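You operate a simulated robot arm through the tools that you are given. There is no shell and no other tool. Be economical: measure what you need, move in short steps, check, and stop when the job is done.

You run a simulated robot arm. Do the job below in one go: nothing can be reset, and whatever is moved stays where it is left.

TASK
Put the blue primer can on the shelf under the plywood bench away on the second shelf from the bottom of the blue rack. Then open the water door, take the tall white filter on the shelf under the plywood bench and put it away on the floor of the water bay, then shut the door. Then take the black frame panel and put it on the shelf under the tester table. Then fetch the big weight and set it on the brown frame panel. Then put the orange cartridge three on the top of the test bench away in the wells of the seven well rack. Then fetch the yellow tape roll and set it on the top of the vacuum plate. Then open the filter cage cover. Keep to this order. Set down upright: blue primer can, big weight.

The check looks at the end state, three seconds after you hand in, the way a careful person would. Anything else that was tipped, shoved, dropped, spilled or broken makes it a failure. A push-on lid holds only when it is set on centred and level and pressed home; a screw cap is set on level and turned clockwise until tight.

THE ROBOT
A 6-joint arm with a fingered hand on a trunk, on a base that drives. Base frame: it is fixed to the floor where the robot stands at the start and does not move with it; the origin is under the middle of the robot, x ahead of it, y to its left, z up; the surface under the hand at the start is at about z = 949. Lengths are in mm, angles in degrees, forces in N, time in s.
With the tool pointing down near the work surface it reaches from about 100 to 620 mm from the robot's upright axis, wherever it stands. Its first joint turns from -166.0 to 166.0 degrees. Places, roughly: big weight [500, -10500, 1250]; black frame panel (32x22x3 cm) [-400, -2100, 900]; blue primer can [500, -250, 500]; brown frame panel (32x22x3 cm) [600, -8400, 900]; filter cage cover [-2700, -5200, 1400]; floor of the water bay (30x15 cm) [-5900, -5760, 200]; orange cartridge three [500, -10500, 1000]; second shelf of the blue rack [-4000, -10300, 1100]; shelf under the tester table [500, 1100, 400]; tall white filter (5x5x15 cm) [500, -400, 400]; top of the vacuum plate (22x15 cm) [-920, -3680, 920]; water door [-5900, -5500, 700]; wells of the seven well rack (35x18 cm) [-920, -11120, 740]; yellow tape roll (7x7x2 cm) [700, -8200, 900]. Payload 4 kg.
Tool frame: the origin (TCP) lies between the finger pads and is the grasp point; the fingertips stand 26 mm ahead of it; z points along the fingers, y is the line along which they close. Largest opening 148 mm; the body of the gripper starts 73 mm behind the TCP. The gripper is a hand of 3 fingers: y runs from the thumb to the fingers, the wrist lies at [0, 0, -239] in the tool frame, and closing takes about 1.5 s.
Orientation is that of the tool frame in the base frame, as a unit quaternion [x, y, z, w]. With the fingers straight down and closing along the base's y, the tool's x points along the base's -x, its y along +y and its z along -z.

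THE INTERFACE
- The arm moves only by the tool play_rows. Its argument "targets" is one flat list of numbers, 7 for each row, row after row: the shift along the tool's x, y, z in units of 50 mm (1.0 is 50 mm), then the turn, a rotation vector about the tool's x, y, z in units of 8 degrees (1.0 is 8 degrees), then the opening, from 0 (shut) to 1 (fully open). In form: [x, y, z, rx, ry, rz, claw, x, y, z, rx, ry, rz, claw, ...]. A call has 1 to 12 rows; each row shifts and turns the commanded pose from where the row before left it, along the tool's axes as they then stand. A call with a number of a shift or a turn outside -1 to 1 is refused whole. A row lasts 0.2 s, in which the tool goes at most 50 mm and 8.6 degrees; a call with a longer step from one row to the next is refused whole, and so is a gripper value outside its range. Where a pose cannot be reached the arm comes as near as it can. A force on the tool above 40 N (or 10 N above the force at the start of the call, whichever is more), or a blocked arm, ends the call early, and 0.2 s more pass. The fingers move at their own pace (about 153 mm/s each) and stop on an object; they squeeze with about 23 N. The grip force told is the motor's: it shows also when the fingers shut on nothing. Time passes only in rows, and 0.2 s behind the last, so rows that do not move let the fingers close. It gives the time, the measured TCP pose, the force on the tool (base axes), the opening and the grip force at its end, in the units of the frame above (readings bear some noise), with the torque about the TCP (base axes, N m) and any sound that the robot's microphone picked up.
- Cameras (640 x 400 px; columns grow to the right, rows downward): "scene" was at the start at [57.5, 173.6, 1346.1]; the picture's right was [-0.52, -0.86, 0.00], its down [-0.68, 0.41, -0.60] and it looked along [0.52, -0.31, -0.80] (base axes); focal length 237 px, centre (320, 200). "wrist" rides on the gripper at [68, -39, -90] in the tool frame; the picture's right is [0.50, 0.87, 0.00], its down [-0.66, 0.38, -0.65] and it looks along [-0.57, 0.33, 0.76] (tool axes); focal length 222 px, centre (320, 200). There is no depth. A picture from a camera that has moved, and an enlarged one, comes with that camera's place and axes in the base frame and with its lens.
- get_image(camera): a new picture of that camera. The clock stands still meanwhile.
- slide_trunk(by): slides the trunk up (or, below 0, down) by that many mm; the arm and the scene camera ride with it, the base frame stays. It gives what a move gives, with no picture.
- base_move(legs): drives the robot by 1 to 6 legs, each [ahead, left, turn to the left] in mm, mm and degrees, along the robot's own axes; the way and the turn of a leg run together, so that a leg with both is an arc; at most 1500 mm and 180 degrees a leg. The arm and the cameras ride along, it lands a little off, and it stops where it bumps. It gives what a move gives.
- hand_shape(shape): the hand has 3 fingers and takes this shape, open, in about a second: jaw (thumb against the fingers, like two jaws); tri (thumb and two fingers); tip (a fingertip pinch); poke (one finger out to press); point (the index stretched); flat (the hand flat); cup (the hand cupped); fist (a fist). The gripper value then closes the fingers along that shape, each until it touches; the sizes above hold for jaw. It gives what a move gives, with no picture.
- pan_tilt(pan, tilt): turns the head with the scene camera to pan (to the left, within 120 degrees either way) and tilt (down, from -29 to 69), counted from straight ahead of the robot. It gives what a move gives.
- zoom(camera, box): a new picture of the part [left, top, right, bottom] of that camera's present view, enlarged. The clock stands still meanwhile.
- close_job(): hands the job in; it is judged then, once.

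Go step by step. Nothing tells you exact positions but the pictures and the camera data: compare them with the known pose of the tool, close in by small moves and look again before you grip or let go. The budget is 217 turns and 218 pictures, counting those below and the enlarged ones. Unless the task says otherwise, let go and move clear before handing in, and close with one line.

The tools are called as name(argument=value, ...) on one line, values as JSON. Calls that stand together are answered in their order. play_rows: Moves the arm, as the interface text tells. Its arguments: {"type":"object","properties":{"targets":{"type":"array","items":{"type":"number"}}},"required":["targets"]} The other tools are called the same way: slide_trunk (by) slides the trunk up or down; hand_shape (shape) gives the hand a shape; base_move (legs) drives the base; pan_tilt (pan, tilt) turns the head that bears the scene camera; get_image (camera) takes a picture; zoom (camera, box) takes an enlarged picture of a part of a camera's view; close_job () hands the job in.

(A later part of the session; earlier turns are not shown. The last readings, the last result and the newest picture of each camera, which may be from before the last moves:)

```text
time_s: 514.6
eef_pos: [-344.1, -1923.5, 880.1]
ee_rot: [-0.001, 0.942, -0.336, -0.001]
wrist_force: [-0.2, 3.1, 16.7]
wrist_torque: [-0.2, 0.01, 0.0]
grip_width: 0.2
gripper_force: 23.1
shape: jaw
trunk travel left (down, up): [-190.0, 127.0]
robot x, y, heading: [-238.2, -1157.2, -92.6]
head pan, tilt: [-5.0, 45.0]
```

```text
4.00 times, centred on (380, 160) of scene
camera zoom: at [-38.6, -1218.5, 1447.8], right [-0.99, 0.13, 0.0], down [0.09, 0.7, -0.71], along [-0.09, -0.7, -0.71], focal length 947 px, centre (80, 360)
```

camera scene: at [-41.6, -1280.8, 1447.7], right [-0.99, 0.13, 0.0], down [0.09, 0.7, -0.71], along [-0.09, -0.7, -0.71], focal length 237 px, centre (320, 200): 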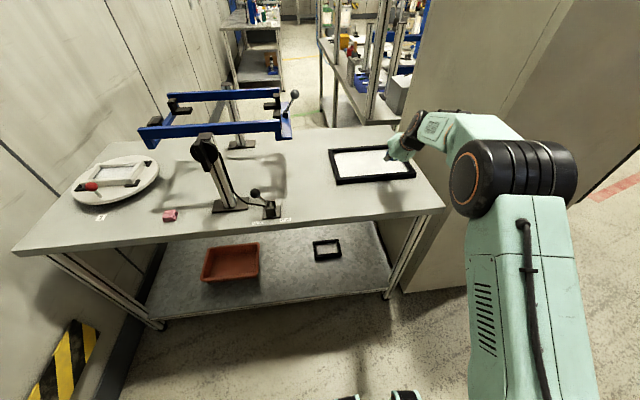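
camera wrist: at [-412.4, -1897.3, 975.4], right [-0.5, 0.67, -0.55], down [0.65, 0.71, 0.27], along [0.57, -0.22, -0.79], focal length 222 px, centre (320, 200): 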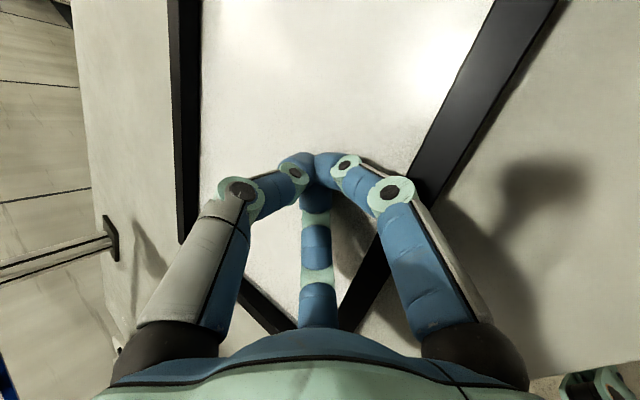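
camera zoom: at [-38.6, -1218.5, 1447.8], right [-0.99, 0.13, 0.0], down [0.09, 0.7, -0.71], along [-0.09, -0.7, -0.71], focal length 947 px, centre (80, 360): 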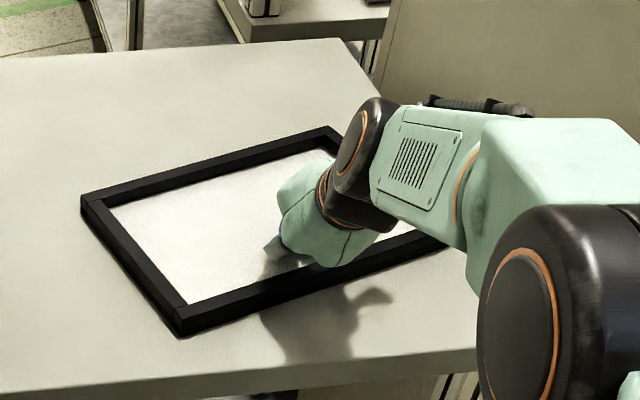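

It drags but rotated about 16°. I'll re-hook nearer its west end and pull to square it up.

play_rows(targets=[0, -0.32, -0.39, 0, 0, 0, 0, 0.72, -0.125, 0.1, 0, 0, 0, 0, 0.72, -0.125, 0.1, 0, 0, 0, 0, 0.72, -0.125, 0.1, 0, 0, 0, 0, 0, 0.16, 0.2, 0, 0, 0, 0, 0, 0.14, 0.17, 0, 0, 0, 0, 0, 0, 0, 0, 0, 0, 0])

get_image(camera="wrist")

```text
time_s: 516.2
eef_pos: [-455.6, -1951.1, 883.3]
ee_rot: [-0.001, 0.942, -0.335, 0.0]
wrist_force: [0.1, -2.0, 3.9]
wrist_torque: [-0.04, 0.06, 0.04]
grip_width: 0.2
gripper_force: 22.9
shape: jaw
trunk travel left (down, up): [-190.0, 127.0]
robot x, y, heading: [-240.5, -1157.0, -92.8]
head pan, tilt: [-5.0, 45.0]
```

```text
94 pictures are left
camera wrist: at [-521.2, -1924.1, 978.1], right [-0.5, 0.67, -0.55], down [0.65, 0.71, 0.27], along [0.57, -0.22, -0.79], focal length 222 px, centre (320, 200)
```

wrist: 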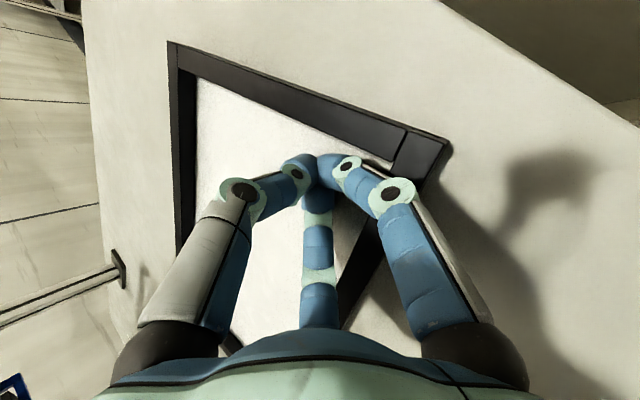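

play_rows(targets=[0, 0.05, 0.06, 0, 0, 0, 0, 0, 0, 0, 0, 0, 0, 0])

base_move(legs=[[-85, 0, 0]])

zoom(camera="scene", box=[260, 100, 480, 240])

```text
time_s: 516.9
eef_pos: [-454.3, -1949.7, 881.9]
ee_rot: [0.0, 0.941, -0.338, -0.001]
wrist_force: [-1.9, -4.9, 20.6]
wrist_torque: [0.09, 0.39, 0.1]
grip_width: 0.0
gripper_force: 23.3
shape: jaw
trunk travel left (down, up): [-190.0, 127.0]
robot x, y, heading: [-238.1, -1154.2, -92.9]
head pan, tilt: [-5.0, 45.0]
```

```text
time_s: 517.9
eef_pos: [-448.5, -1864.2, 879.2]
ee_rot: [-0.001, 0.942, -0.336, 0.0]
wrist_force: [-0.3, 4.1, 20.9]
wrist_torque: [-0.27, -0.02, 0.0]
grip_width: 0.0
gripper_force: 23.3
shape: jaw
trunk travel left (down, up): [-190.0, 127.0]
robot x, y, heading: [-235.0, -1072.8, -92.4]
head pan, tilt: [-5.0, 45.0]
```

```text
2.86 times, centred on (370, 170) of scene
camera zoom: at [-34.4, -1133.7, 1447.8], right [-0.99, 0.13, 0.0], down [0.09, 0.7, -0.71], along [-0.09, -0.7, -0.71], focal length 676 px, centre (177, 286)
```

zoom: 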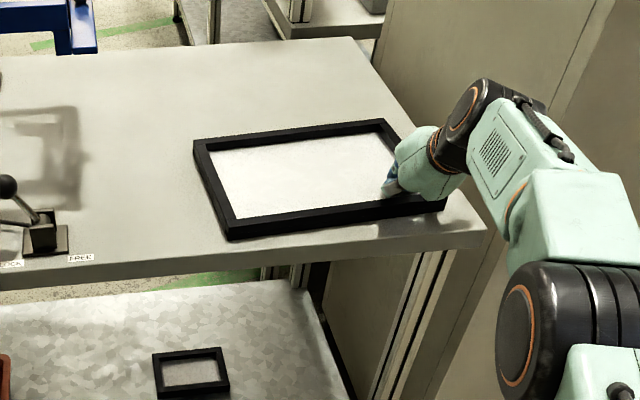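

Nearly square now, with the front edge 32–60 mm from the table edge. To avoid tipping it when it overhangs, I'll do the final pull from behind the back rail. Lifting and moving there.

play_rows(targets=[0, -0.5, -0.62, 0, 0, 0, 0, 0, -0.4, -0.5, 0, 0, 0, 0, -0.8, 0, 0, 0, 0, 0, 0, -0.76, 0, 0, 0, 0, 0, 0])

base_move(legs=[[203, 0, 0]])

get_image(camera="wrist")

zoom(camera="scene", box=[260, 100, 480, 240])

```text
time_s: 518.9
eef_pos: [-370.5, -1864.5, 950.5]
ee_rot: [0.0, 0.942, -0.336, -0.001]
wrist_force: [0.1, 0.7, -0.1]
wrist_torque: [0.0, 0.03, -0.01]
grip_width: 0.0
gripper_force: 23.0
shape: jaw
trunk travel left (down, up): [-190.0, 127.0]
robot x, y, heading: [-231.7, -1071.3, -92.7]
head pan, tilt: [-5.0, 45.0]
```

```text
time_s: 520.5
eef_pos: [-379.6, -2062.3, 949.9]
ee_rot: [0.0, 0.942, -0.335, 0.0]
wrist_force: [0.4, 0.4, -0.5]
wrist_torque: [0.01, -0.01, 0.01]
grip_width: 0.0
gripper_force: 23.4
shape: jaw
trunk travel left (down, up): [-190.0, 127.0]
robot x, y, heading: [-243.3, -1269.8, -92.9]
head pan, tilt: [-5.0, 45.0]
```

```text
92 pictures are left
camera wrist: at [-447.6, -2036.5, 1044.6], right [-0.5, 0.67, -0.55], down [0.66, 0.71, 0.27], along [0.57, -0.22, -0.79], focal length 222 px, centre (320, 200)
```

wrist: 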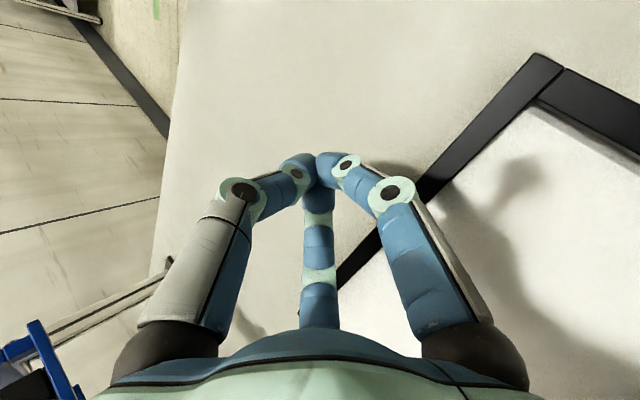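

```text
2.86 times, centred on (370, 170) of scene
camera zoom: at [-44.2, -1335.0, 1447.7], right [-0.99, 0.13, 0.0], down [0.09, 0.7, -0.71], along [-0.09, -0.7, -0.71], focal length 676 px, centre (177, 286)
```

zoom: 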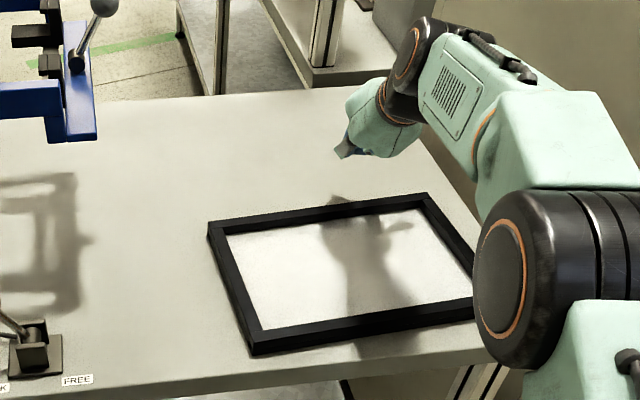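

play_rows(targets=[0, -0.43, 0.35, 0, 0, 0, 0, 0, 0.47, 0.58, 0, 0, 0, 0, 0, 0.35, 0.43, 0, 0, 0, 0, 0, 0.08, 0.1, 0, 0, 0, 0, 0, 0, 0, 0, 0, 0, 0])

get_image(camera="wrist")

```text
time_s: 521.7
eef_pos: [-380.0, -2082.9, 875.5]
ee_rot: [0.0, 0.942, -0.335, 0.0]
wrist_force: [0.6, -0.6, -0.1]
wrist_torque: [0.0, -0.01, 0.04]
grip_width: 0.0
gripper_force: 22.8
shape: jaw
out of reach, approached as far as the arm can: row 1
trunk travel left (down, up): [-190.0, 127.0]
robot x, y, heading: [-245.5, -1268.5, -92.4]
head pan, tilt: [-5.0, 45.0]
```

```text
90 pictures are left
camera wrist: at [-446.9, -2057.2, 971.0], right [-0.5, 0.67, -0.55], down [0.66, 0.71, 0.27], along [0.57, -0.22, -0.79], focal length 222 px, centre (320, 200)
```

wrist: 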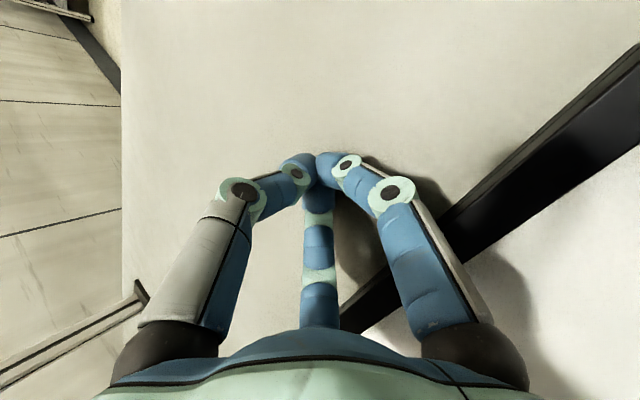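

No contact yet, and the tips are down behind the back rail. Pulling back in steps.

base_move(legs=[[-90, 0, 0]])

zoom(camera="scene", box=[260, 100, 480, 240])

```text
time_s: 522.8
eef_pos: [-374.0, -1992.7, 875.2]
ee_rot: [-0.001, 0.943, -0.333, 0.0]
wrist_force: [0.5, -0.3, 1.3]
wrist_torque: [0.02, 0.0, 0.01]
grip_width: 0.1
gripper_force: 23.2
shape: jaw
trunk travel left (down, up): [-190.0, 127.0]
robot x, y, heading: [-233.3, -1180.5, -92.7]
head pan, tilt: [-5.0, 45.0]
```

```text
2.86 times, centred on (370, 170) of scene
camera zoom: at [-39.9, -1243.6, 1447.7], right [-0.99, 0.13, 0.0], down [0.09, 0.7, -0.71], along [-0.09, -0.7, -0.71], focal length 676 px, centre (177, 286)
```

zoom: 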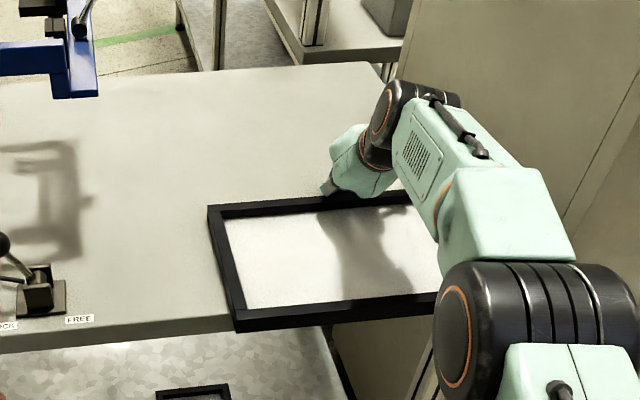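

Square now, and 21 mm overhang. Another 67 mm.

base_move(legs=[[-67, 0, 0]])

get_image(camera="scene")

```text
time_s: 523.8
eef_pos: [-370.6, -1925.6, 874.9]
ee_rot: [-0.001, 0.943, -0.332, 0.001]
wrist_force: [0.2, 0.5, 1.0]
wrist_torque: [-0.02, -0.02, -0.02]
grip_width: 0.2
gripper_force: 22.7
shape: jaw
trunk travel left (down, up): [-190.0, 127.0]
robot x, y, heading: [-239.9, -1113.6, -92.5]
head pan, tilt: [-5.0, 45.0]
```

```text
88 pictures are left
camera scene: at [-36.9, -1176.2, 1447.8], right [-0.99, 0.13, 0.0], down [0.09, 0.7, -0.71], along [-0.09, -0.7, -0.71], focal length 237 px, centre (320, 200)
```

scene: 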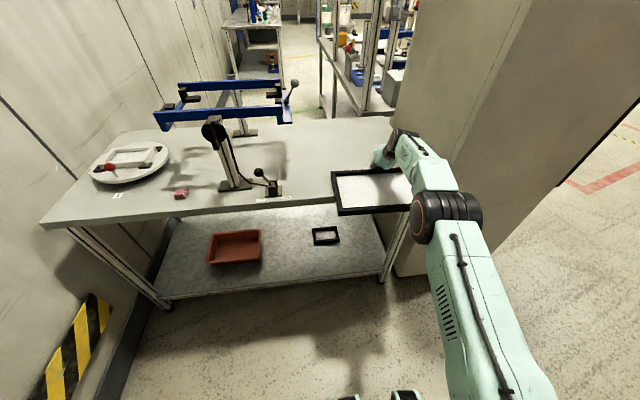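

The overhang is about 85 mm, good. I'll lift off, back away, level the hand and open it to grip the overhanging front rail with the thumb on top.

play_rows(targets=[0, -0.5, -0.62, 0, 0, 0, 0, 0, -0.5, -0.62, 0, 0, 0, 0, 0, 0, 0, 0, 0, 0, 0])

base_move(legs=[[-450, 0, 0]])

play_rows(targets=[0, 0, 0, 1, 0, 0, 1, 0, 0, 0, 1, 0, 0, 1, 0, 0, 0, 1, 0, 0, 1, 0, 0, 0, 1, 0, 0, 1, 0, 0, 0, 1, 0, 0, 1, 0, 0, 0, 1, 0, 0, 1, 0, 0, 0, 0.38, 0, 0, 1, 0, 1, 0, 0, 0, 0, 1, 0, 0.8, 0, 0, 0, 0, 1, 0, 0, 0, 0, 0, 0, 1])

get_image(camera="scene")

```text
time_s: 524.6
eef_pos: [-369.7, -1925.6, 954.2]
ee_rot: [-0.001, 0.943, -0.332, 0.0]
wrist_force: [-0.5, 0.3, 0.2]
wrist_torque: [-0.03, 0.0, 0.0]
grip_width: 0.2
gripper_force: 23.7
shape: jaw
trunk travel left (down, up): [-190.0, 127.0]
robot x, y, heading: [-234.7, -1109.6, -92.5]
head pan, tilt: [-5.0, 45.0]
```

```text
time_s: 527.4
eef_pos: [-352.6, -1461.3, 955.0]
ee_rot: [0.001, 0.943, -0.333, -0.001]
wrist_force: [0.2, 0.2, 0.3]
wrist_torque: [0.01, 0.01, -0.01]
grip_width: 0.0
gripper_force: 22.5
shape: jaw
trunk travel left (down, up): [-190.0, 127.0]
robot x, y, heading: [-209.8, -652.5, -92.8]
head pan, tilt: [-5.0, 45.0]
```

```text
time_s: 529.6
eef_pos: [-341.2, -1451.9, 869.1]
ee_rot: [-0.006, 0.755, -0.656, 0.019]
wrist_force: [0.5, -0.7, -0.2]
wrist_torque: [-0.05, 0.05, 0.0]
grip_width: 148.0
gripper_force: 0.0
shape: jaw
out of reach, approached as far as the arm can: row 3, 4
trunk travel left (down, up): [-190.0, 127.0]
robot x, y, heading: [-215.5, -646.6, -93.0]
head pan, tilt: [-5.0, 45.0]
```

```text
87 pictures are left
camera scene: at [-15.4, -715.4, 1447.8], right [-0.99, 0.14, 0.0], down [0.1, 0.7, -0.71], along [-0.1, -0.7, -0.71], focal length 237 px, centre (320, 200)
```

scene: 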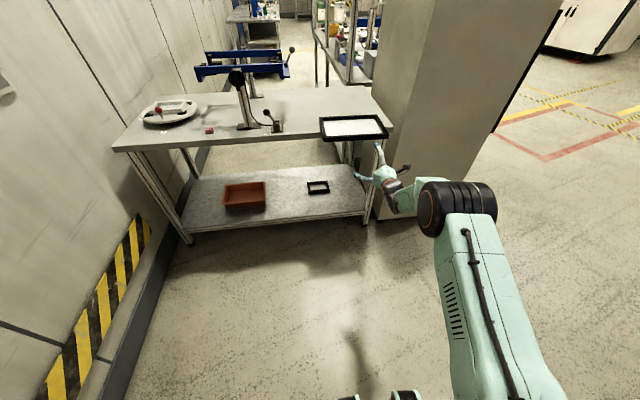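

play_rows(targets=[0, 0, -0.8, 0, 0, 0, 1, 0, 0.2, -0.2, 1, 0, 0, 1, 0, 0.2, 0, 0, 0, 0, 1, 0, 0, 0, 0, 0, 0, 1])

base_move(legs=[[170, 0, 2]])

get_image(camera="wrist")

zoom(camera="scene", box=[280, 90, 480, 215])

```text
time_s: 530.6
eef_pos: [-345.2, -1397.9, 850.6]
ee_rot: [-0.005, 0.707, -0.706, 0.019]
wrist_force: [0.5, -0.6, 0.3]
wrist_torque: [-0.03, -0.01, 0.0]
grip_width: 148.0
gripper_force: 0.0
shape: jaw
trunk travel left (down, up): [-190.0, 127.0]
robot x, y, heading: [-214.2, -648.3, -92.8]
head pan, tilt: [-5.0, 45.0]
```

```text
time_s: 532.1
eef_pos: [-324.4, -1571.4, 850.2]
ee_rot: [-0.017, 0.707, -0.706, 0.031]
wrist_force: [0.2, -1.2, -0.4]
wrist_torque: [0.01, 0.03, 0.02]
grip_width: 147.9
gripper_force: 0.1
shape: jaw
trunk travel left (down, up): [-190.0, 127.0]
robot x, y, heading: [-223.0, -816.6, -91.1]
head pan, tilt: [-5.0, 45.0]
```

```text
86 pictures are left
camera wrist: at [-398.8, -1487.1, 888.7], right [-0.48, -0.03, -0.88], down [0.62, 0.7, -0.36], along [0.62, -0.72, -0.32], focal length 222 px, centre (320, 200)
```

wrist: 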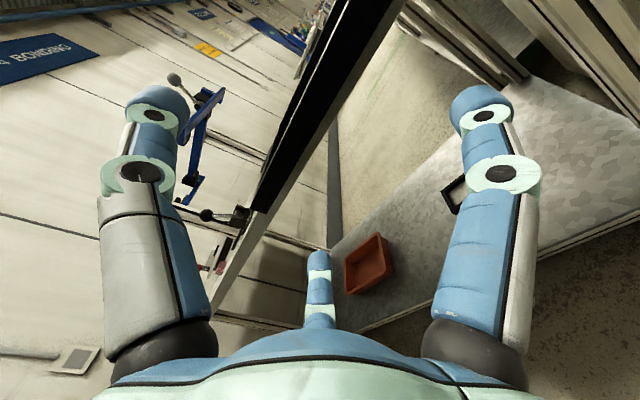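

```text
3.20 times, centred on (380, 152) of scene
camera zoom: at [-19.1, -879.6, 1447.7], right [-0.99, 0.1, 0.0], down [0.07, 0.7, -0.71], along [-0.07, -0.7, -0.71], focal length 758 px, centre (128, 352)
```

zoom: 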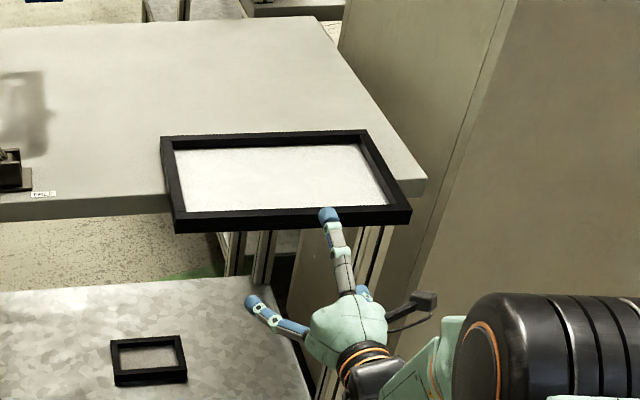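

The hand is centred on the overhanging rail. Advancing 165 mm.

base_move(legs=[[165, 0, 0]])

get_image(camera="wrist")

zoom(camera="scene", box=[280, 110, 480, 235])

```text
time_s: 533.5
eef_pos: [-326.9, -1741.9, 851.1]
ee_rot: [-0.016, 0.707, -0.706, 0.031]
wrist_force: [0.6, -0.1, 0.4]
wrist_torque: [0.02, 0.0, -0.03]
grip_width: 147.7
gripper_force: 0.0
shape: jaw
trunk travel left (down, up): [-190.0, 127.0]
robot x, y, heading: [-222.5, -987.6, -90.9]
head pan, tilt: [-5.0, 45.0]
```

```text
84 pictures are left
camera wrist: at [-402.4, -1657.1, 888.7], right [-0.48, -0.03, -0.88], down [0.62, 0.7, -0.36], along [0.62, -0.72, -0.32], focal length 222 px, centre (320, 200)
```

wrist: 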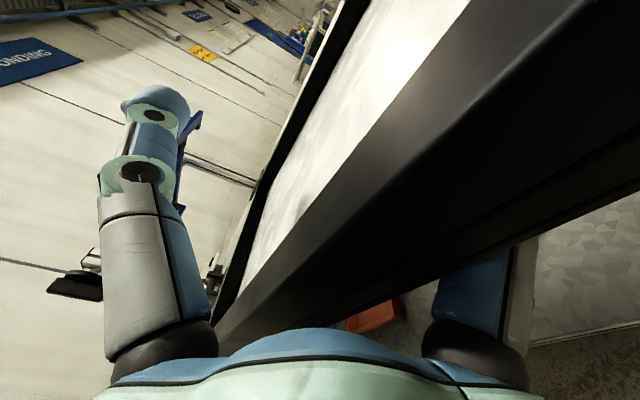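

```text
3.20 times, centred on (380, 172) of scene
camera zoom: at [-22.2, -1049.9, 1447.7], right [-0.99, 0.11, 0.0], down [0.07, 0.7, -0.71], along [-0.07, -0.7, -0.71], focal length 758 px, centre (128, 288)
```

zoom: 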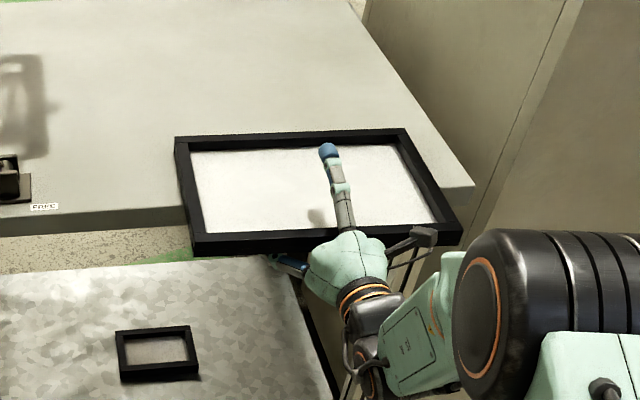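

Well inserted, so closing.

play_rows(targets=[0, 0, 0, 0, 0, 0, 0.7, 0, 0, 0, 0, 0, 0, 0.4, 0, 0, 0, 0, 0, 0, 0.2, 0, 0, 0, 0, 0, 0, 0, 0, 0, 0, 0, 0, 0, 0, 0, 0, 0, 0, 0, 0, 0, 0, 0, 0, 0, 0, 0, 0])

zoom(camera="scene", box=[280, 110, 480, 235])

```text
time_s: 535.1
eef_pos: [-327.8, -1741.6, 851.9]
ee_rot: [-0.015, 0.707, -0.706, 0.031]
wrist_force: [0.7, -1.9, 0.6]
wrist_torque: [0.04, 0.03, 0.03]
grip_width: 0.0
gripper_force: 22.8
shape: jaw
trunk travel left (down, up): [-190.0, 127.0]
robot x, y, heading: [-224.9, -992.0, -91.0]
head pan, tilt: [-5.0, 45.0]
```

```text
3.20 times, centred on (380, 172) of scene
camera zoom: at [-22.1, -1049.4, 1447.7], right [-0.99, 0.11, 0.0], down [0.07, 0.7, -0.71], along [-0.07, -0.7, -0.71], focal length 758 px, centre (128, 288)
```

zoom: 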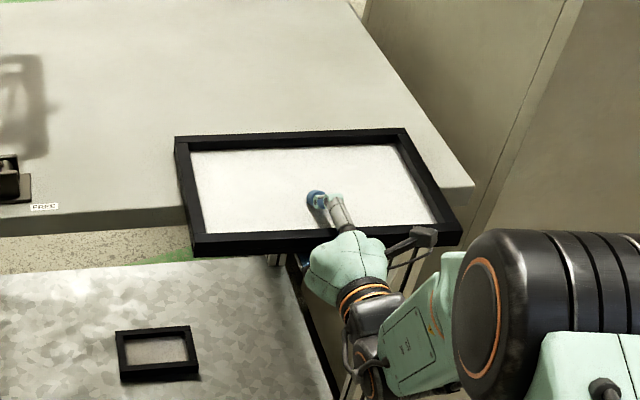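

The fingers closed fully through the frame opening, so the sheet is not a solid grip. I'll open, back off 38 mm and pinch the 25 mm rail itself.

play_rows(targets=[0, 0, 0, 0, 0, 0, 0.5, 0, 0, 0, 0, 0, 0, 0.8, 0, 0, 0, 0, 0, 0, 0.8, 0, 0, -0.38, 0, 0, 0, 0.8, 0, 0, -0.38, 0, 0, 0, 0.8, 0, 0, 0, 0, 0, 0, 0.8])

play_rows(targets=[0, 0, 0, 0, 0, 0, 0.5, 0, 0, 0, 0, 0, 0, 0.3, 0, 0, 0, 0, 0, 0, 0.1, 0, 0, 0, 0, 0, 0, 0, 0, 0, 0, 0, 0, 0, 0, 0, 0, 0, 0, 0, 0, 0])

zoom(camera="scene", box=[280, 110, 480, 235])

get_image(camera="wrist")

```text
time_s: 536.5
eef_pos: [-329.8, -1704.2, 851.3]
ee_rot: [-0.015, 0.707, -0.706, 0.031]
wrist_force: [-0.3, 0.3, 0.1]
wrist_torque: [0.01, 0.0, -0.04]
grip_width: 117.8
gripper_force: 0.1
shape: jaw
trunk travel left (down, up): [-190.0, 127.0]
robot x, y, heading: [-223.6, -992.2, -91.1]
head pan, tilt: [-5.0, 45.0]
```

```text
time_s: 537.9
eef_pos: [-331.1, -1704.2, 851.4]
ee_rot: [0.016, -0.707, 0.707, -0.03]
wrist_force: [0.4, -2.6, 0.4]
wrist_torque: [-0.05, 0.01, 0.0]
grip_width: 2.5
gripper_force: 22.9
shape: jaw
trunk travel left (down, up): [-190.0, 127.0]
robot x, y, heading: [-221.8, -990.7, -91.3]
head pan, tilt: [-5.0, 45.0]
```

```text
3.20 times, centred on (380, 172) of scene
camera zoom: at [-22.1, -1049.3, 1447.7], right [-0.99, 0.11, 0.0], down [0.07, 0.7, -0.71], along [-0.07, -0.7, -0.71], focal length 758 px, centre (128, 288)
```

zoom: 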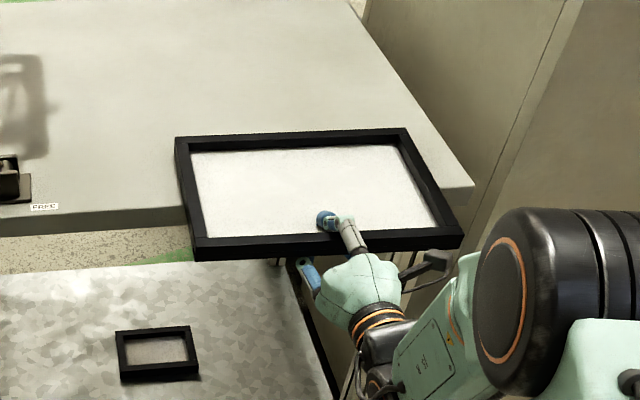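

```text
80 pictures are left
camera wrist: at [-403.8, -1618.7, 889.3], right [-0.48, -0.03, -0.88], down [0.62, 0.7, -0.37], along [0.62, -0.72, -0.32], focal length 222 px, centre (320, 200)
```

wrist: 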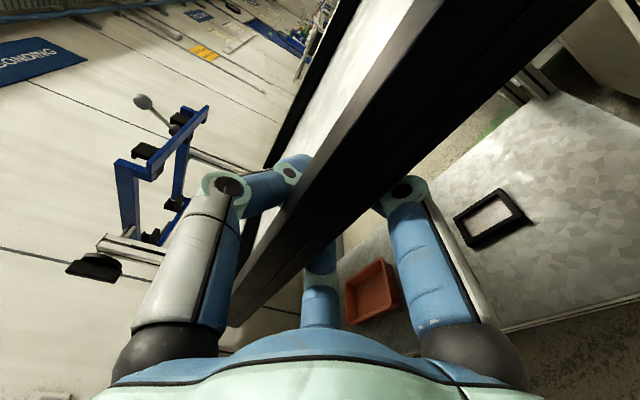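

The fingers wrap the rail. I'll test with a small lift.

play_rows(targets=[0, -0.3, 0, 0, 0, 0, 0, 0, -0.4, 0, 0, 0, 0, 0, 0, 0, 0, 0, 0, 0, 0])

zoom(camera="scene", box=[280, 90, 480, 215])

```text
time_s: 538.7
eef_pos: [-333.0, -1704.9, 887.0]
ee_rot: [-0.016, 0.707, -0.706, 0.03]
wrist_force: [0.2, -0.4, -7.9]
wrist_torque: [0.64, 0.03, 0.02]
grip_width: 2.2
gripper_force: 23.2
shape: jaw
trunk travel left (down, up): [-190.0, 127.0]
robot x, y, heading: [-223.2, -988.8, -90.8]
head pan, tilt: [-5.0, 45.0]
```

```text
3.20 times, centred on (380, 152) of scene
camera zoom: at [-22.3, -1050.2, 1447.7], right [-0.99, 0.11, 0.0], down [0.07, 0.7, -0.71], along [-0.07, -0.7, -0.71], focal length 758 px, centre (128, 352)
```

zoom: 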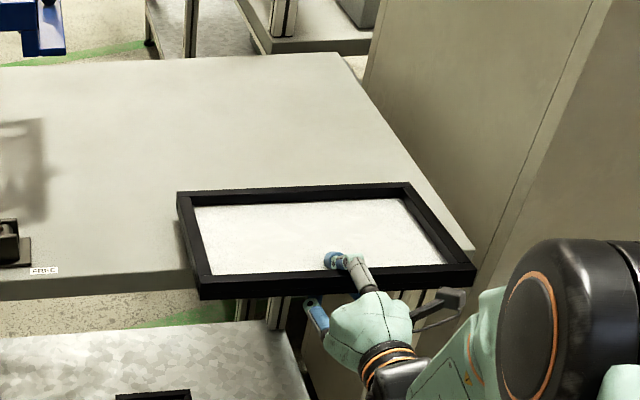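

It holds cantilevered (about 0.8 kg). Raise more and back out.

play_rows(targets=[0, -0.6, 0, 0, 0, 0, 0, 0, -0.6, 0, 0, 0, 0, 0, 0, 0, 0, 0, 0, 0, 0])

base_move(legs=[[-480, 0, 0]])

get_image(camera="scene")

```text
time_s: 539.5
eef_pos: [-333.4, -1703.8, 946.4]
ee_rot: [-0.016, 0.707, -0.706, 0.031]
wrist_force: [0.4, 0.2, -7.7]
wrist_torque: [0.62, 0.05, 0.0]
grip_width: 2.4
gripper_force: 23.1
shape: jaw
trunk travel left (down, up): [-190.0, 127.0]
robot x, y, heading: [-225.5, -987.2, -91.0]
head pan, tilt: [-5.0, 45.0]
```

```text
time_s: 542.4
eef_pos: [-319.1, -1234.6, 946.9]
ee_rot: [-0.021, 0.707, -0.706, 0.035]
wrist_force: [-0.2, 0.8, -7.9]
wrist_torque: [0.6, 0.05, 0.05]
grip_width: 2.3
gripper_force: 22.9
shape: jaw
trunk travel left (down, up): [-190.0, 127.0]
robot x, y, heading: [-216.8, -523.2, -90.4]
head pan, tilt: [-5.0, 45.0]
```

```text
78 pictures are left
camera scene: at [-15.9, -577.7, 1447.7], right [-1.0, 0.09, 0.0], down [0.07, 0.7, -0.71], along [-0.07, -0.7, -0.71], focal length 237 px, centre (320, 200)
```

scene: 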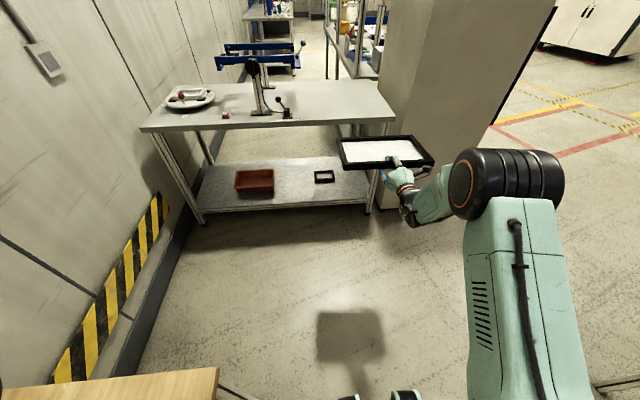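

The panel is held level. I'll retract the arm, shift west, turn to face the tester table and sidestep north.

play_rows(targets=[0, 0, -1, 0, 0, 0, 0, 0, 0, -1, 0, 0, 0, 0, 0, 0, -1, 0, 0, 0, 0, 0, 0, -1, 0, 0, 0, 0, 0, 0, 0, 0, 0, 0, 0])

base_move(legs=[[0, -400, 0], [0, 0, 90], [0, 850, 0], [0, 800, 0]])

pan_tilt(pan=0, tilt=35)

get_image(camera="scene")

```text
time_s: 543.5
eef_pos: [-335.8, -1032.1, 945.1]
ee_rot: [-0.021, 0.707, -0.706, 0.036]
wrist_force: [0.5, -0.5, -8.5]
wrist_torque: [0.62, 0.08, -0.01]
grip_width: 1.9
gripper_force: 22.8
shape: jaw
trunk travel left (down, up): [-190.0, 127.0]
robot x, y, heading: [-219.0, -520.6, -90.3]
head pan, tilt: [-5.0, 45.0]
```

```text
time_s: 565.8
eef_pos: [-52.7, 1008.0, 946.5]
ee_rot: [-0.511, 0.489, -0.478, 0.522]
wrist_force: [0.3, -0.4, -8.1]
wrist_torque: [0.02, 0.6, -0.02]
grip_width: 2.2
gripper_force: 22.4
shape: jaw
trunk travel left (down, up): [-190.0, 127.0]
robot x, y, heading: [-565.2, 1134.1, -1.2]
head pan, tilt: [-5.0, 45.0]
```

```text
time_s: 566.5
eef_pos: [-52.7, 1008.1, 945.7]
ee_rot: [-0.512, 0.489, -0.477, 0.521]
wrist_force: [0.3, 0.5, -7.4]
wrist_torque: [-0.02, 0.6, 0.0]
grip_width: 1.9
gripper_force: 22.7
shape: jaw
trunk travel left (down, up): [-190.0, 127.0]
robot x, y, heading: [-565.8, 1132.1, -1.3]
head pan, tilt: [0.0, 35.0]
```

```text
77 pictures are left
camera scene: at [-495.7, 1343.9, 1462.5], right [-0.02, -1.0, 0.0], down [-0.57, 0.01, -0.82], along [0.82, -0.02, -0.57], focal length 237 px, centre (320, 200)
```

scene: 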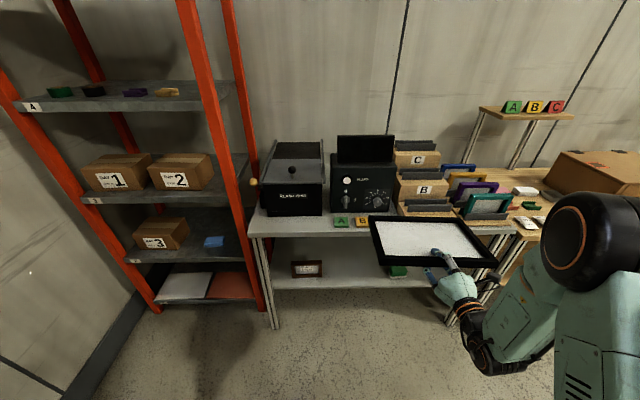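

The shelf (z ≈ 395) has a free gap between the small frame (y ≈ 1393) and the green box (y ≈ 904). I'll back up, lower and extend, aiming to centre the panel at y ≈ 1142.

base_move(legs=[[-330, 0, 1.3]])

slide_trunk(by=-190)

play_rows(targets=[0, 0, 1, 0, 0, 0, 0, 0, 0, 1, 0, 0, 0, 0, 0, 0, 1, 0, 0, 0, 0, 0, 1, 0, 0, 0, 0, 0, 0, 1, 0, 0, 0, 0, 0, 0, 1, 0, 0, 0, 0, 0, 0, 1, 0, 0, 0, 0, 0, 0, 1, 0, 0, 0, 0, 0, 0, 1, 0, 0, 0, 0, 0, 0, 0, 0, 0, 0, 0, 0])

get_image(camera="scene")

```text
time_s: 568.7
eef_pos: [-380.4, 1020.6, 945.5]
ee_rot: [-0.517, 0.484, -0.472, 0.525]
wrist_force: [-0.3, 0.7, -8.2]
wrist_torque: [-0.02, 0.61, -0.02]
grip_width: 2.2
gripper_force: 22.6
shape: jaw
trunk travel left (down, up): [-190.0, 127.0]
robot x, y, heading: [-889.5, 1135.8, 0.1]
head pan, tilt: [0.0, 35.0]
```

```text
time_s: 570.8
eef_pos: [-379.8, 1020.4, 756.1]
ee_rot: [-0.516, 0.484, -0.473, 0.526]
wrist_force: [-0.9, 0.1, -7.0]
wrist_torque: [-0.04, 0.61, -0.02]
grip_width: 2.2
gripper_force: 22.9
shape: jaw
trunk travel left (down, up): [0.0, 317.0]
robot x, y, heading: [-893.3, 1134.3, 0.0]
head pan, tilt: [0.0, 35.0]
```

```text
time_s: 573.0
eef_pos: [-230.0, 1038.3, 458.0]
ee_rot: [-0.517, 0.483, -0.472, 0.526]
wrist_force: [-0.3, 0.2, -7.9]
wrist_torque: [-0.01, 0.63, -0.02]
grip_width: 2.2
gripper_force: 22.9
shape: jaw
trunk travel left (down, up): [0.0, 317.0]
robot x, y, heading: [-894.3, 1136.4, -0.1]
head pan, tilt: [0.0, 35.0]
```

```text
76 pictures are left
camera scene: at [-780.7, 1348.2, 1272.3], right [0.0, -1.0, 0.0], down [-0.57, 0.0, -0.82], along [0.82, 0.0, -0.57], focal length 237 px, centre (320, 200)
```

scene: 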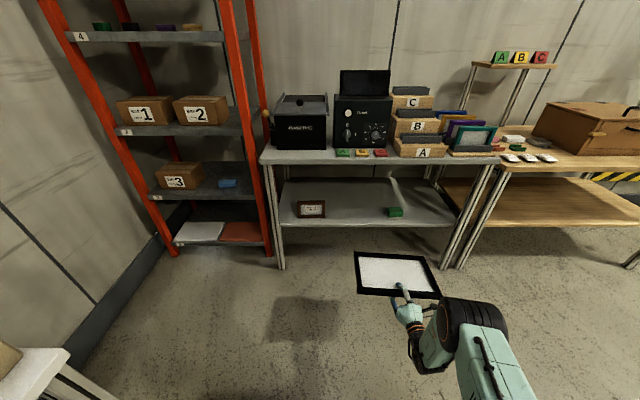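

zoom(camera="scene", box=[340, 230, 468, 310])

```text
5.00 times, centred on (404, 270) of scene
camera zoom: at [-780.7, 1348.2, 1272.3], right [0.0, -1.0, 0.0], down [-0.57, 0.0, -0.82], along [0.82, 0.0, -0.57], focal length 1184 px, centre (-100, -150)
```

zoom: 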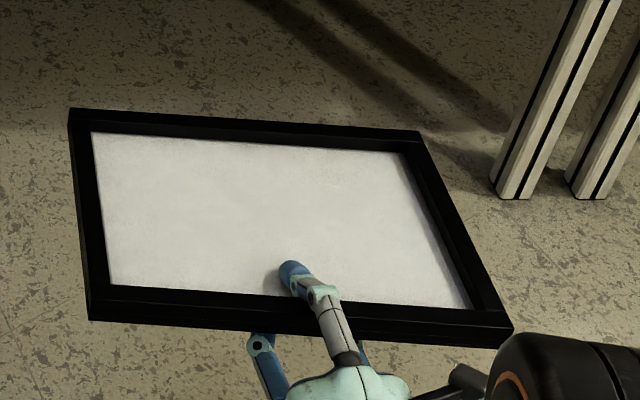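

The panel droops about 8° and is yawed 4°. I'll pitch up 8°, turn 4° left, shift left and approach.

play_rows(targets=[0, 0, 0, 1, 0, 0, 0, 0, 0, 0, 0, 0, 0, 0])

base_move(legs=[[0, 0, 4], [0, 40, 0], [250, -17, 0]])

zoom(camera="scene", box=[240, 150, 480, 300])

```text
time_s: 573.5
eef_pos: [-230.5, 1039.9, 458.0]
ee_rot: [-0.478, 0.449, -0.505, 0.561]
wrist_force: [0.7, 0.0, -7.4]
wrist_torque: [-0.01, 0.6, 0.01]
grip_width: 2.3
gripper_force: 22.9
shape: jaw
trunk travel left (down, up): [0.0, 317.0]
robot x, y, heading: [-891.6, 1133.6, -0.0]
head pan, tilt: [0.0, 35.0]
```

```text
time_s: 576.5
eef_pos: [23.9, 1129.8, 458.6]
ee_rot: [-0.494, 0.432, -0.484, 0.579]
wrist_force: [0.4, 1.2, -7.7]
wrist_torque: [-0.03, 0.64, 0.0]
grip_width: 2.0
gripper_force: 22.9
shape: jaw
trunk travel left (down, up): [0.0, 317.0]
robot x, y, heading: [-643.5, 1178.8, 4.2]
head pan, tilt: [0.0, 35.0]
```

```text
2.67 times, centred on (360, 225) of scene
camera zoom: at [-547.1, 1397.1, 1272.3], right [0.07, -1.0, 0.0], down [-0.57, -0.04, -0.82], along [0.82, 0.06, -0.57], focal length 631 px, centre (213, 133)
```

zoom: 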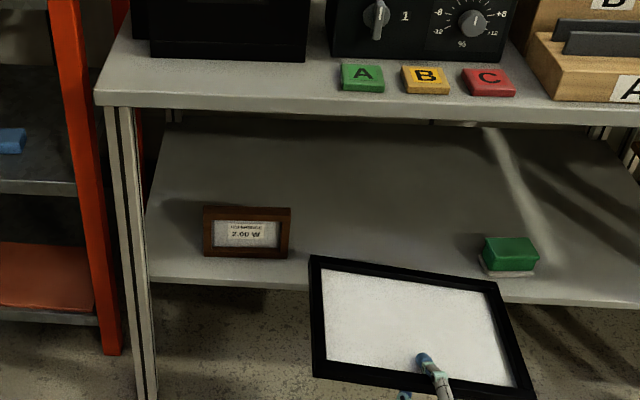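

I'll yaw 7° more left and compensate laterally, then move so the front rail ends about 85 mm short of the shelf edge.

base_move(legs=[[0, 0, 7], [0, -122, 0], [118, 0, 0]])

zoom(camera="scene", box=[240, 170, 480, 320])

```text
time_s: 579.6
eef_pos: [164.8, 1111.3, 458.9]
ee_rot: [-0.521, 0.401, -0.448, 0.606]
wrist_force: [-0.2, -0.6, -7.4]
wrist_torque: [-0.15, 0.58, 0.0]
grip_width: 2.4
gripper_force: 23.2
shape: jaw
trunk travel left (down, up): [0.0, 317.0]
robot x, y, heading: [-504.0, 1079.3, 10.9]
head pan, tilt: [0.0, 35.0]
```

```text
2.67 times, centred on (360, 245) of scene
camera zoom: at [-434.6, 1307.4, 1272.3], right [0.19, -0.98, 0.0], down [-0.56, -0.11, -0.82], along [0.8, 0.16, -0.57], focal length 631 px, centre (213, 80)
```

zoom: 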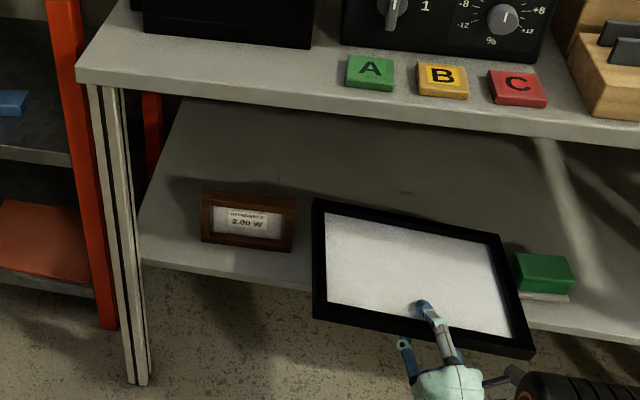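

Good fit in the gap. Lowering.

play_rows(targets=[0, 0.4, -0.055, 0, 0, 0, 0, 0, 0.35, -0.05, 0, 0, 0, 0, 0, 0.1, -0.01, 0, 0, 0, 0, 0, 0, 0, 0, 0, 0, 0])

```text
time_s: 580.6
eef_pos: [163.8, 1110.4, 415.8]
ee_rot: [-0.521, 0.401, -0.447, 0.607]
wrist_force: [0.6, 0.2, -8.2]
wrist_torque: [-0.11, 0.59, -0.01]
grip_width: 2.1
gripper_force: 23.4
shape: jaw
trunk travel left (down, up): [0.0, 317.0]
robot x, y, heading: [-507.6, 1077.6, 11.0]
head pan, tilt: [0.0, 35.0]
```

play_rows(targets=[0, 0.12, -0.015, 0, 0, 0, 0, 0, 0.08, -0.01, 0, 0, 0, 0, 0, 0, 0, 0, 0, 0, 0])

play_rows(targets=[0, 0.1, -0.015, 0, 0, 0, 0, 0, 0.06, -0.01, 0, 0, 0, 0, 0, 0, 0, 0, 0, 0, 0])

zoom(camera="scene", box=[240, 170, 480, 320])

```text
time_s: 581.4
eef_pos: [164.1, 1111.7, 404.5]
ee_rot: [-0.521, 0.401, -0.446, 0.607]
wrist_force: [0.2, 0.2, -8.0]
wrist_torque: [-0.12, 0.61, -0.01]
grip_width: 2.2
gripper_force: 23.4
shape: jaw
trunk travel left (down, up): [0.0, 317.0]
robot x, y, heading: [-505.9, 1077.5, 11.1]
head pan, tilt: [0.0, 35.0]
```

```text
time_s: 582.2
eef_pos: [163.5, 1111.0, 395.3]
ee_rot: [-0.521, 0.401, -0.446, 0.607]
wrist_force: [-1.2, 0.1, -8.9]
wrist_torque: [-0.09, 0.61, 0.02]
grip_width: 2.4
gripper_force: 23.8
shape: jaw
trunk travel left (down, up): [0.0, 317.0]
robot x, y, heading: [-506.9, 1080.3, 10.9]
head pan, tilt: [0.0, 35.0]
```

```text
2.67 times, centred on (360, 245) of scene
camera zoom: at [-434.7, 1307.4, 1272.3], right [0.19, -0.98, 0.0], down [-0.56, -0.11, -0.82], along [0.8, 0.16, -0.57], focal length 631 px, centre (213, 80)
```

zoom: 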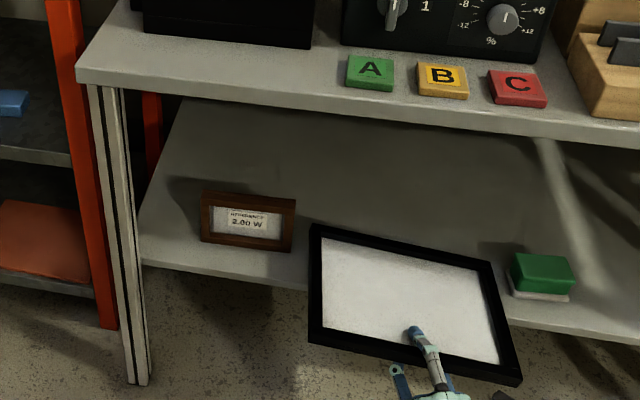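

Not yet touching, so the shelf is lower. Continuing down in small steps.

play_rows(targets=[0, 0.1, -0.015, 0, 0, 0, 0, 0, 0.1, -0.015, 0, 0, 0, 0, 0, 0, 0, 0, 0, 0, 0])

play_rows(targets=[0, 0.08, -0.01, 0, 0, 0, 0, 0, 0.06, -0.01, 0, 0, 0, 0, 0, 0, 0, 0, 0, 0, 0])

```text
time_s: 583.0
eef_pos: [163.3, 1112.9, 386.3]
ee_rot: [-0.522, 0.4, -0.446, 0.607]
wrist_force: [0.3, -0.2, -7.7]
wrist_torque: [-0.18, 0.58, -0.01]
grip_width: 2.3
gripper_force: 22.9
shape: jaw
trunk travel left (down, up): [0.0, 317.0]
robot x, y, heading: [-504.9, 1078.8, 11.3]
head pan, tilt: [0.0, 35.0]
```

```text
time_s: 583.8
eef_pos: [162.8, 1112.7, 378.6]
ee_rot: [-0.521, 0.4, -0.446, 0.608]
wrist_force: [0.3, -0.3, -7.0]
wrist_torque: [-0.19, 0.55, 0.01]
grip_width: 2.4
gripper_force: 22.9
shape: jaw
trunk travel left (down, up): [0.0, 317.0]
robot x, y, heading: [-505.8, 1080.3, 11.3]
head pan, tilt: [0.0, 35.0]
```

play_rows(targets=[0, 0.08, -0.01, 0, 0, 0, 0, 0, 0.06, -0.01, 0, 0, 0, 0, 0, 0, 0, 0, 0, 0, 0])

play_rows(targets=[0, 0.06, -0.01, 0, 0, 0, 0, 0, 0.05, -0.01, 0, 0, 0, 0, 0, 0, 0, 0, 0, 0, 0])

zoom(camera="scene", box=[240, 170, 480, 320])

```text
time_s: 584.6
eef_pos: [164.1, 1111.8, 371.4]
ee_rot: [-0.522, 0.4, -0.446, 0.607]
wrist_force: [0.0, 0.0, -7.0]
wrist_torque: [-0.22, 0.52, -0.05]
grip_width: 2.3
gripper_force: 23.0
shape: jaw
trunk travel left (down, up): [0.0, 317.0]
robot x, y, heading: [-502.0, 1077.2, 11.0]
head pan, tilt: [0.0, 35.0]
```

```text
time_s: 585.4
eef_pos: [163.4, 1112.3, 366.8]
ee_rot: [-0.52, 0.4, -0.446, 0.609]
wrist_force: [0.0, 0.2, -8.0]
wrist_torque: [-0.23, 0.51, -0.06]
grip_width: 2.0
gripper_force: 22.5
shape: jaw
trunk travel left (down, up): [0.0, 317.0]
robot x, y, heading: [-506.7, 1075.3, 11.1]
head pan, tilt: [0.0, 35.0]
```

```text
2.67 times, centred on (360, 245) of scene
camera zoom: at [-434.8, 1307.4, 1272.3], right [0.19, -0.98, 0.0], down [-0.56, -0.11, -0.82], along [0.8, 0.16, -0.57], focal length 631 px, centre (213, 80)
```

zoom: 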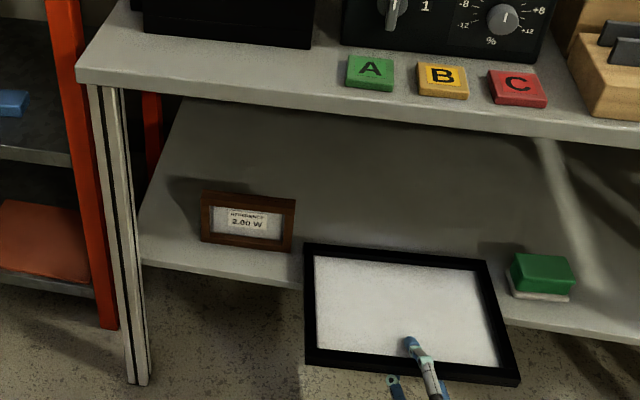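

The panel now overlaps the shelf only about 90 mm. I'll raise slightly, go 50 mm further in, level it, then lower to contact.

play_rows(targets=[0, -0.3, 0.04, 0, 0, 0, 0, 0, 0, 0.5, -0.5, 0, 0, 0, 0, 0, 0.5, 0, 0, 0, 0, 0, 0, 0, 0, 0, 0, 0])

play_rows(targets=[0, 0.1, -0.01, 0, 0, 0, 0, 0, 0.1, -0.01, 0, 0, 0, 0, 0, 0.1, -0.01, 0, 0, 0, 0, 0, 0, 0, 0, 0, 0, 0])

zoom(camera="scene", box=[240, 170, 480, 320])

```text
time_s: 586.4
eef_pos: [211.6, 1124.9, 386.0]
ee_rot: [-0.542, 0.415, -0.432, 0.589]
wrist_force: [-0.9, -0.1, -7.1]
wrist_torque: [-0.13, 0.55, 0.01]
grip_width: 2.3
gripper_force: 23.1
shape: jaw
trunk travel left (down, up): [0.0, 317.0]
robot x, y, heading: [-502.3, 1077.5, 11.2]
head pan, tilt: [0.0, 35.0]
```

```text
time_s: 587.4
eef_pos: [211.3, 1124.6, 371.5]
ee_rot: [-0.542, 0.415, -0.433, 0.589]
wrist_force: [0.2, -0.2, -7.1]
wrist_torque: [-0.22, 0.47, -0.04]
grip_width: 2.5
gripper_force: 22.6
shape: jaw
trunk travel left (down, up): [0.0, 317.0]
robot x, y, heading: [-506.5, 1078.0, 11.3]
head pan, tilt: [0.0, 35.0]
```

```text
2.67 times, centred on (360, 245) of scene
camera zoom: at [-434.7, 1307.4, 1272.3], right [0.19, -0.98, 0.0], down [-0.56, -0.11, -0.82], along [0.8, 0.16, -0.57], focal length 631 px, centre (213, 80)
```

zoom: 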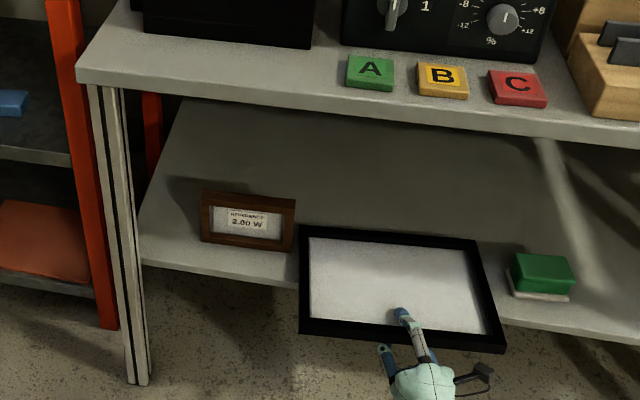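

The back edge is now resting on the shelf and the panel is in the gap. I'll move 22 mm further in, then release.

play_rows(targets=[0.1, 0, 0.22, 0, 0, 0, 0, 0, 0, 0.22, 0, 0, 0, 0, 0, 0.08, 0, 0, 0, 0, 0, 0, 0.06, 0, 0, 0, 0, 0, 0, 0, 0, 0, 0, 0, 0])

play_rows(targets=[0, 0, 0, 0, 0, 0, 0.15, 0, 0, 0, 0, 0, 0, 0.3, 0, 0, 0, 0, 0, 0, 0.5, 0, 0, 0, 0, 0, 0, 0.7, 0, 0, 0, 0, 0, 0, 0.85, 0, 0, 0, 0, 0, 0, 0.85])

zoom(camera="scene", box=[240, 170, 480, 320])

```text
time_s: 588.6
eef_pos: [233.3, 1127.1, 367.4]
ee_rot: [-0.541, 0.417, -0.433, 0.588]
wrist_force: [1.1, -0.7, -6.0]
wrist_torque: [-0.12, 0.3, 0.02]
grip_width: 2.3
gripper_force: 22.8
shape: jaw
trunk travel left (down, up): [0.0, 317.0]
robot x, y, heading: [-503.2, 1076.6, 11.1]
head pan, tilt: [0.0, 35.0]
```

```text
time_s: 590.0
eef_pos: [232.5, 1127.7, 366.7]
ee_rot: [-0.541, 0.417, -0.433, 0.588]
wrist_force: [-26.3, 4.1, 2.7]
wrist_torque: [-0.01, 0.4, -0.76]
grip_width: 114.0
gripper_force: 0.0
shape: jaw
trunk travel left (down, up): [0.0, 317.0]
robot x, y, heading: [-503.2, 1078.8, 11.2]
head pan, tilt: [0.0, 35.0]
```

```text
2.67 times, centred on (360, 245) of scene
camera zoom: at [-437.1, 1307.4, 1272.4], right [0.19, -0.98, 0.0], down [-0.56, -0.11, -0.82], along [0.8, 0.16, -0.57], focal length 631 px, centre (213, 80)
```

zoom: 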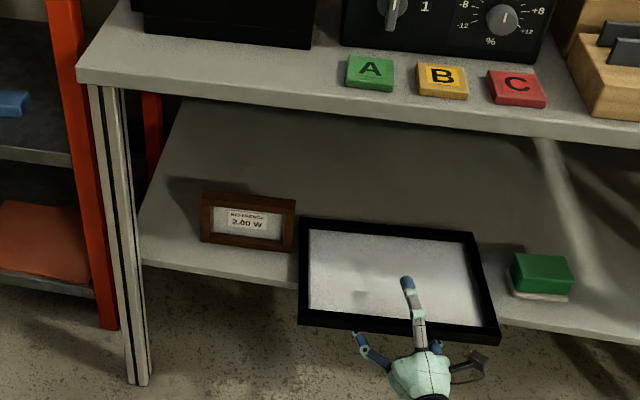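

The panel stays put. Withdrawing the hand straight back.

base_move(legs=[[-170, 0, 0]])

zoom(camera="scene", box=[240, 150, 480, 300])

```text
time_s: 591.5
eef_pos: [68.3, 1091.6, 367.6]
ee_rot: [-0.541, 0.418, -0.435, 0.586]
wrist_force: [-0.3, 0.4, 0.2]
wrist_torque: [0.01, 0.01, 0.03]
grip_width: 125.5
gripper_force: 0.1
shape: jaw
trunk travel left (down, up): [0.0, 317.0]
robot x, y, heading: [-673.4, 1048.4, 10.9]
head pan, tilt: [0.0, 35.0]
```

```text
2.67 times, centred on (360, 225) of scene
camera zoom: at [-599.7, 1274.7, 1272.4], right [0.19, -0.98, 0.0], down [-0.56, -0.11, -0.82], along [0.8, 0.15, -0.57], focal length 631 px, centre (213, 133)
```

zoom: 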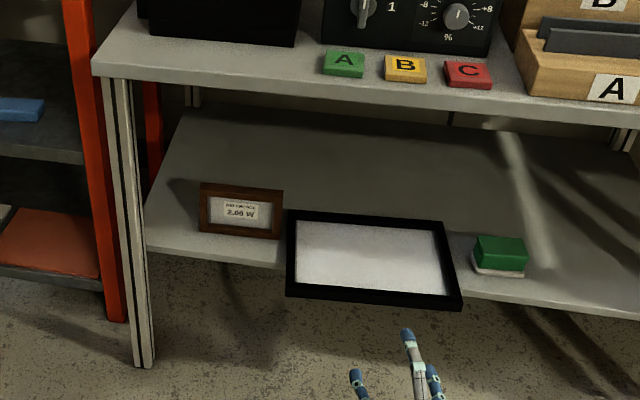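

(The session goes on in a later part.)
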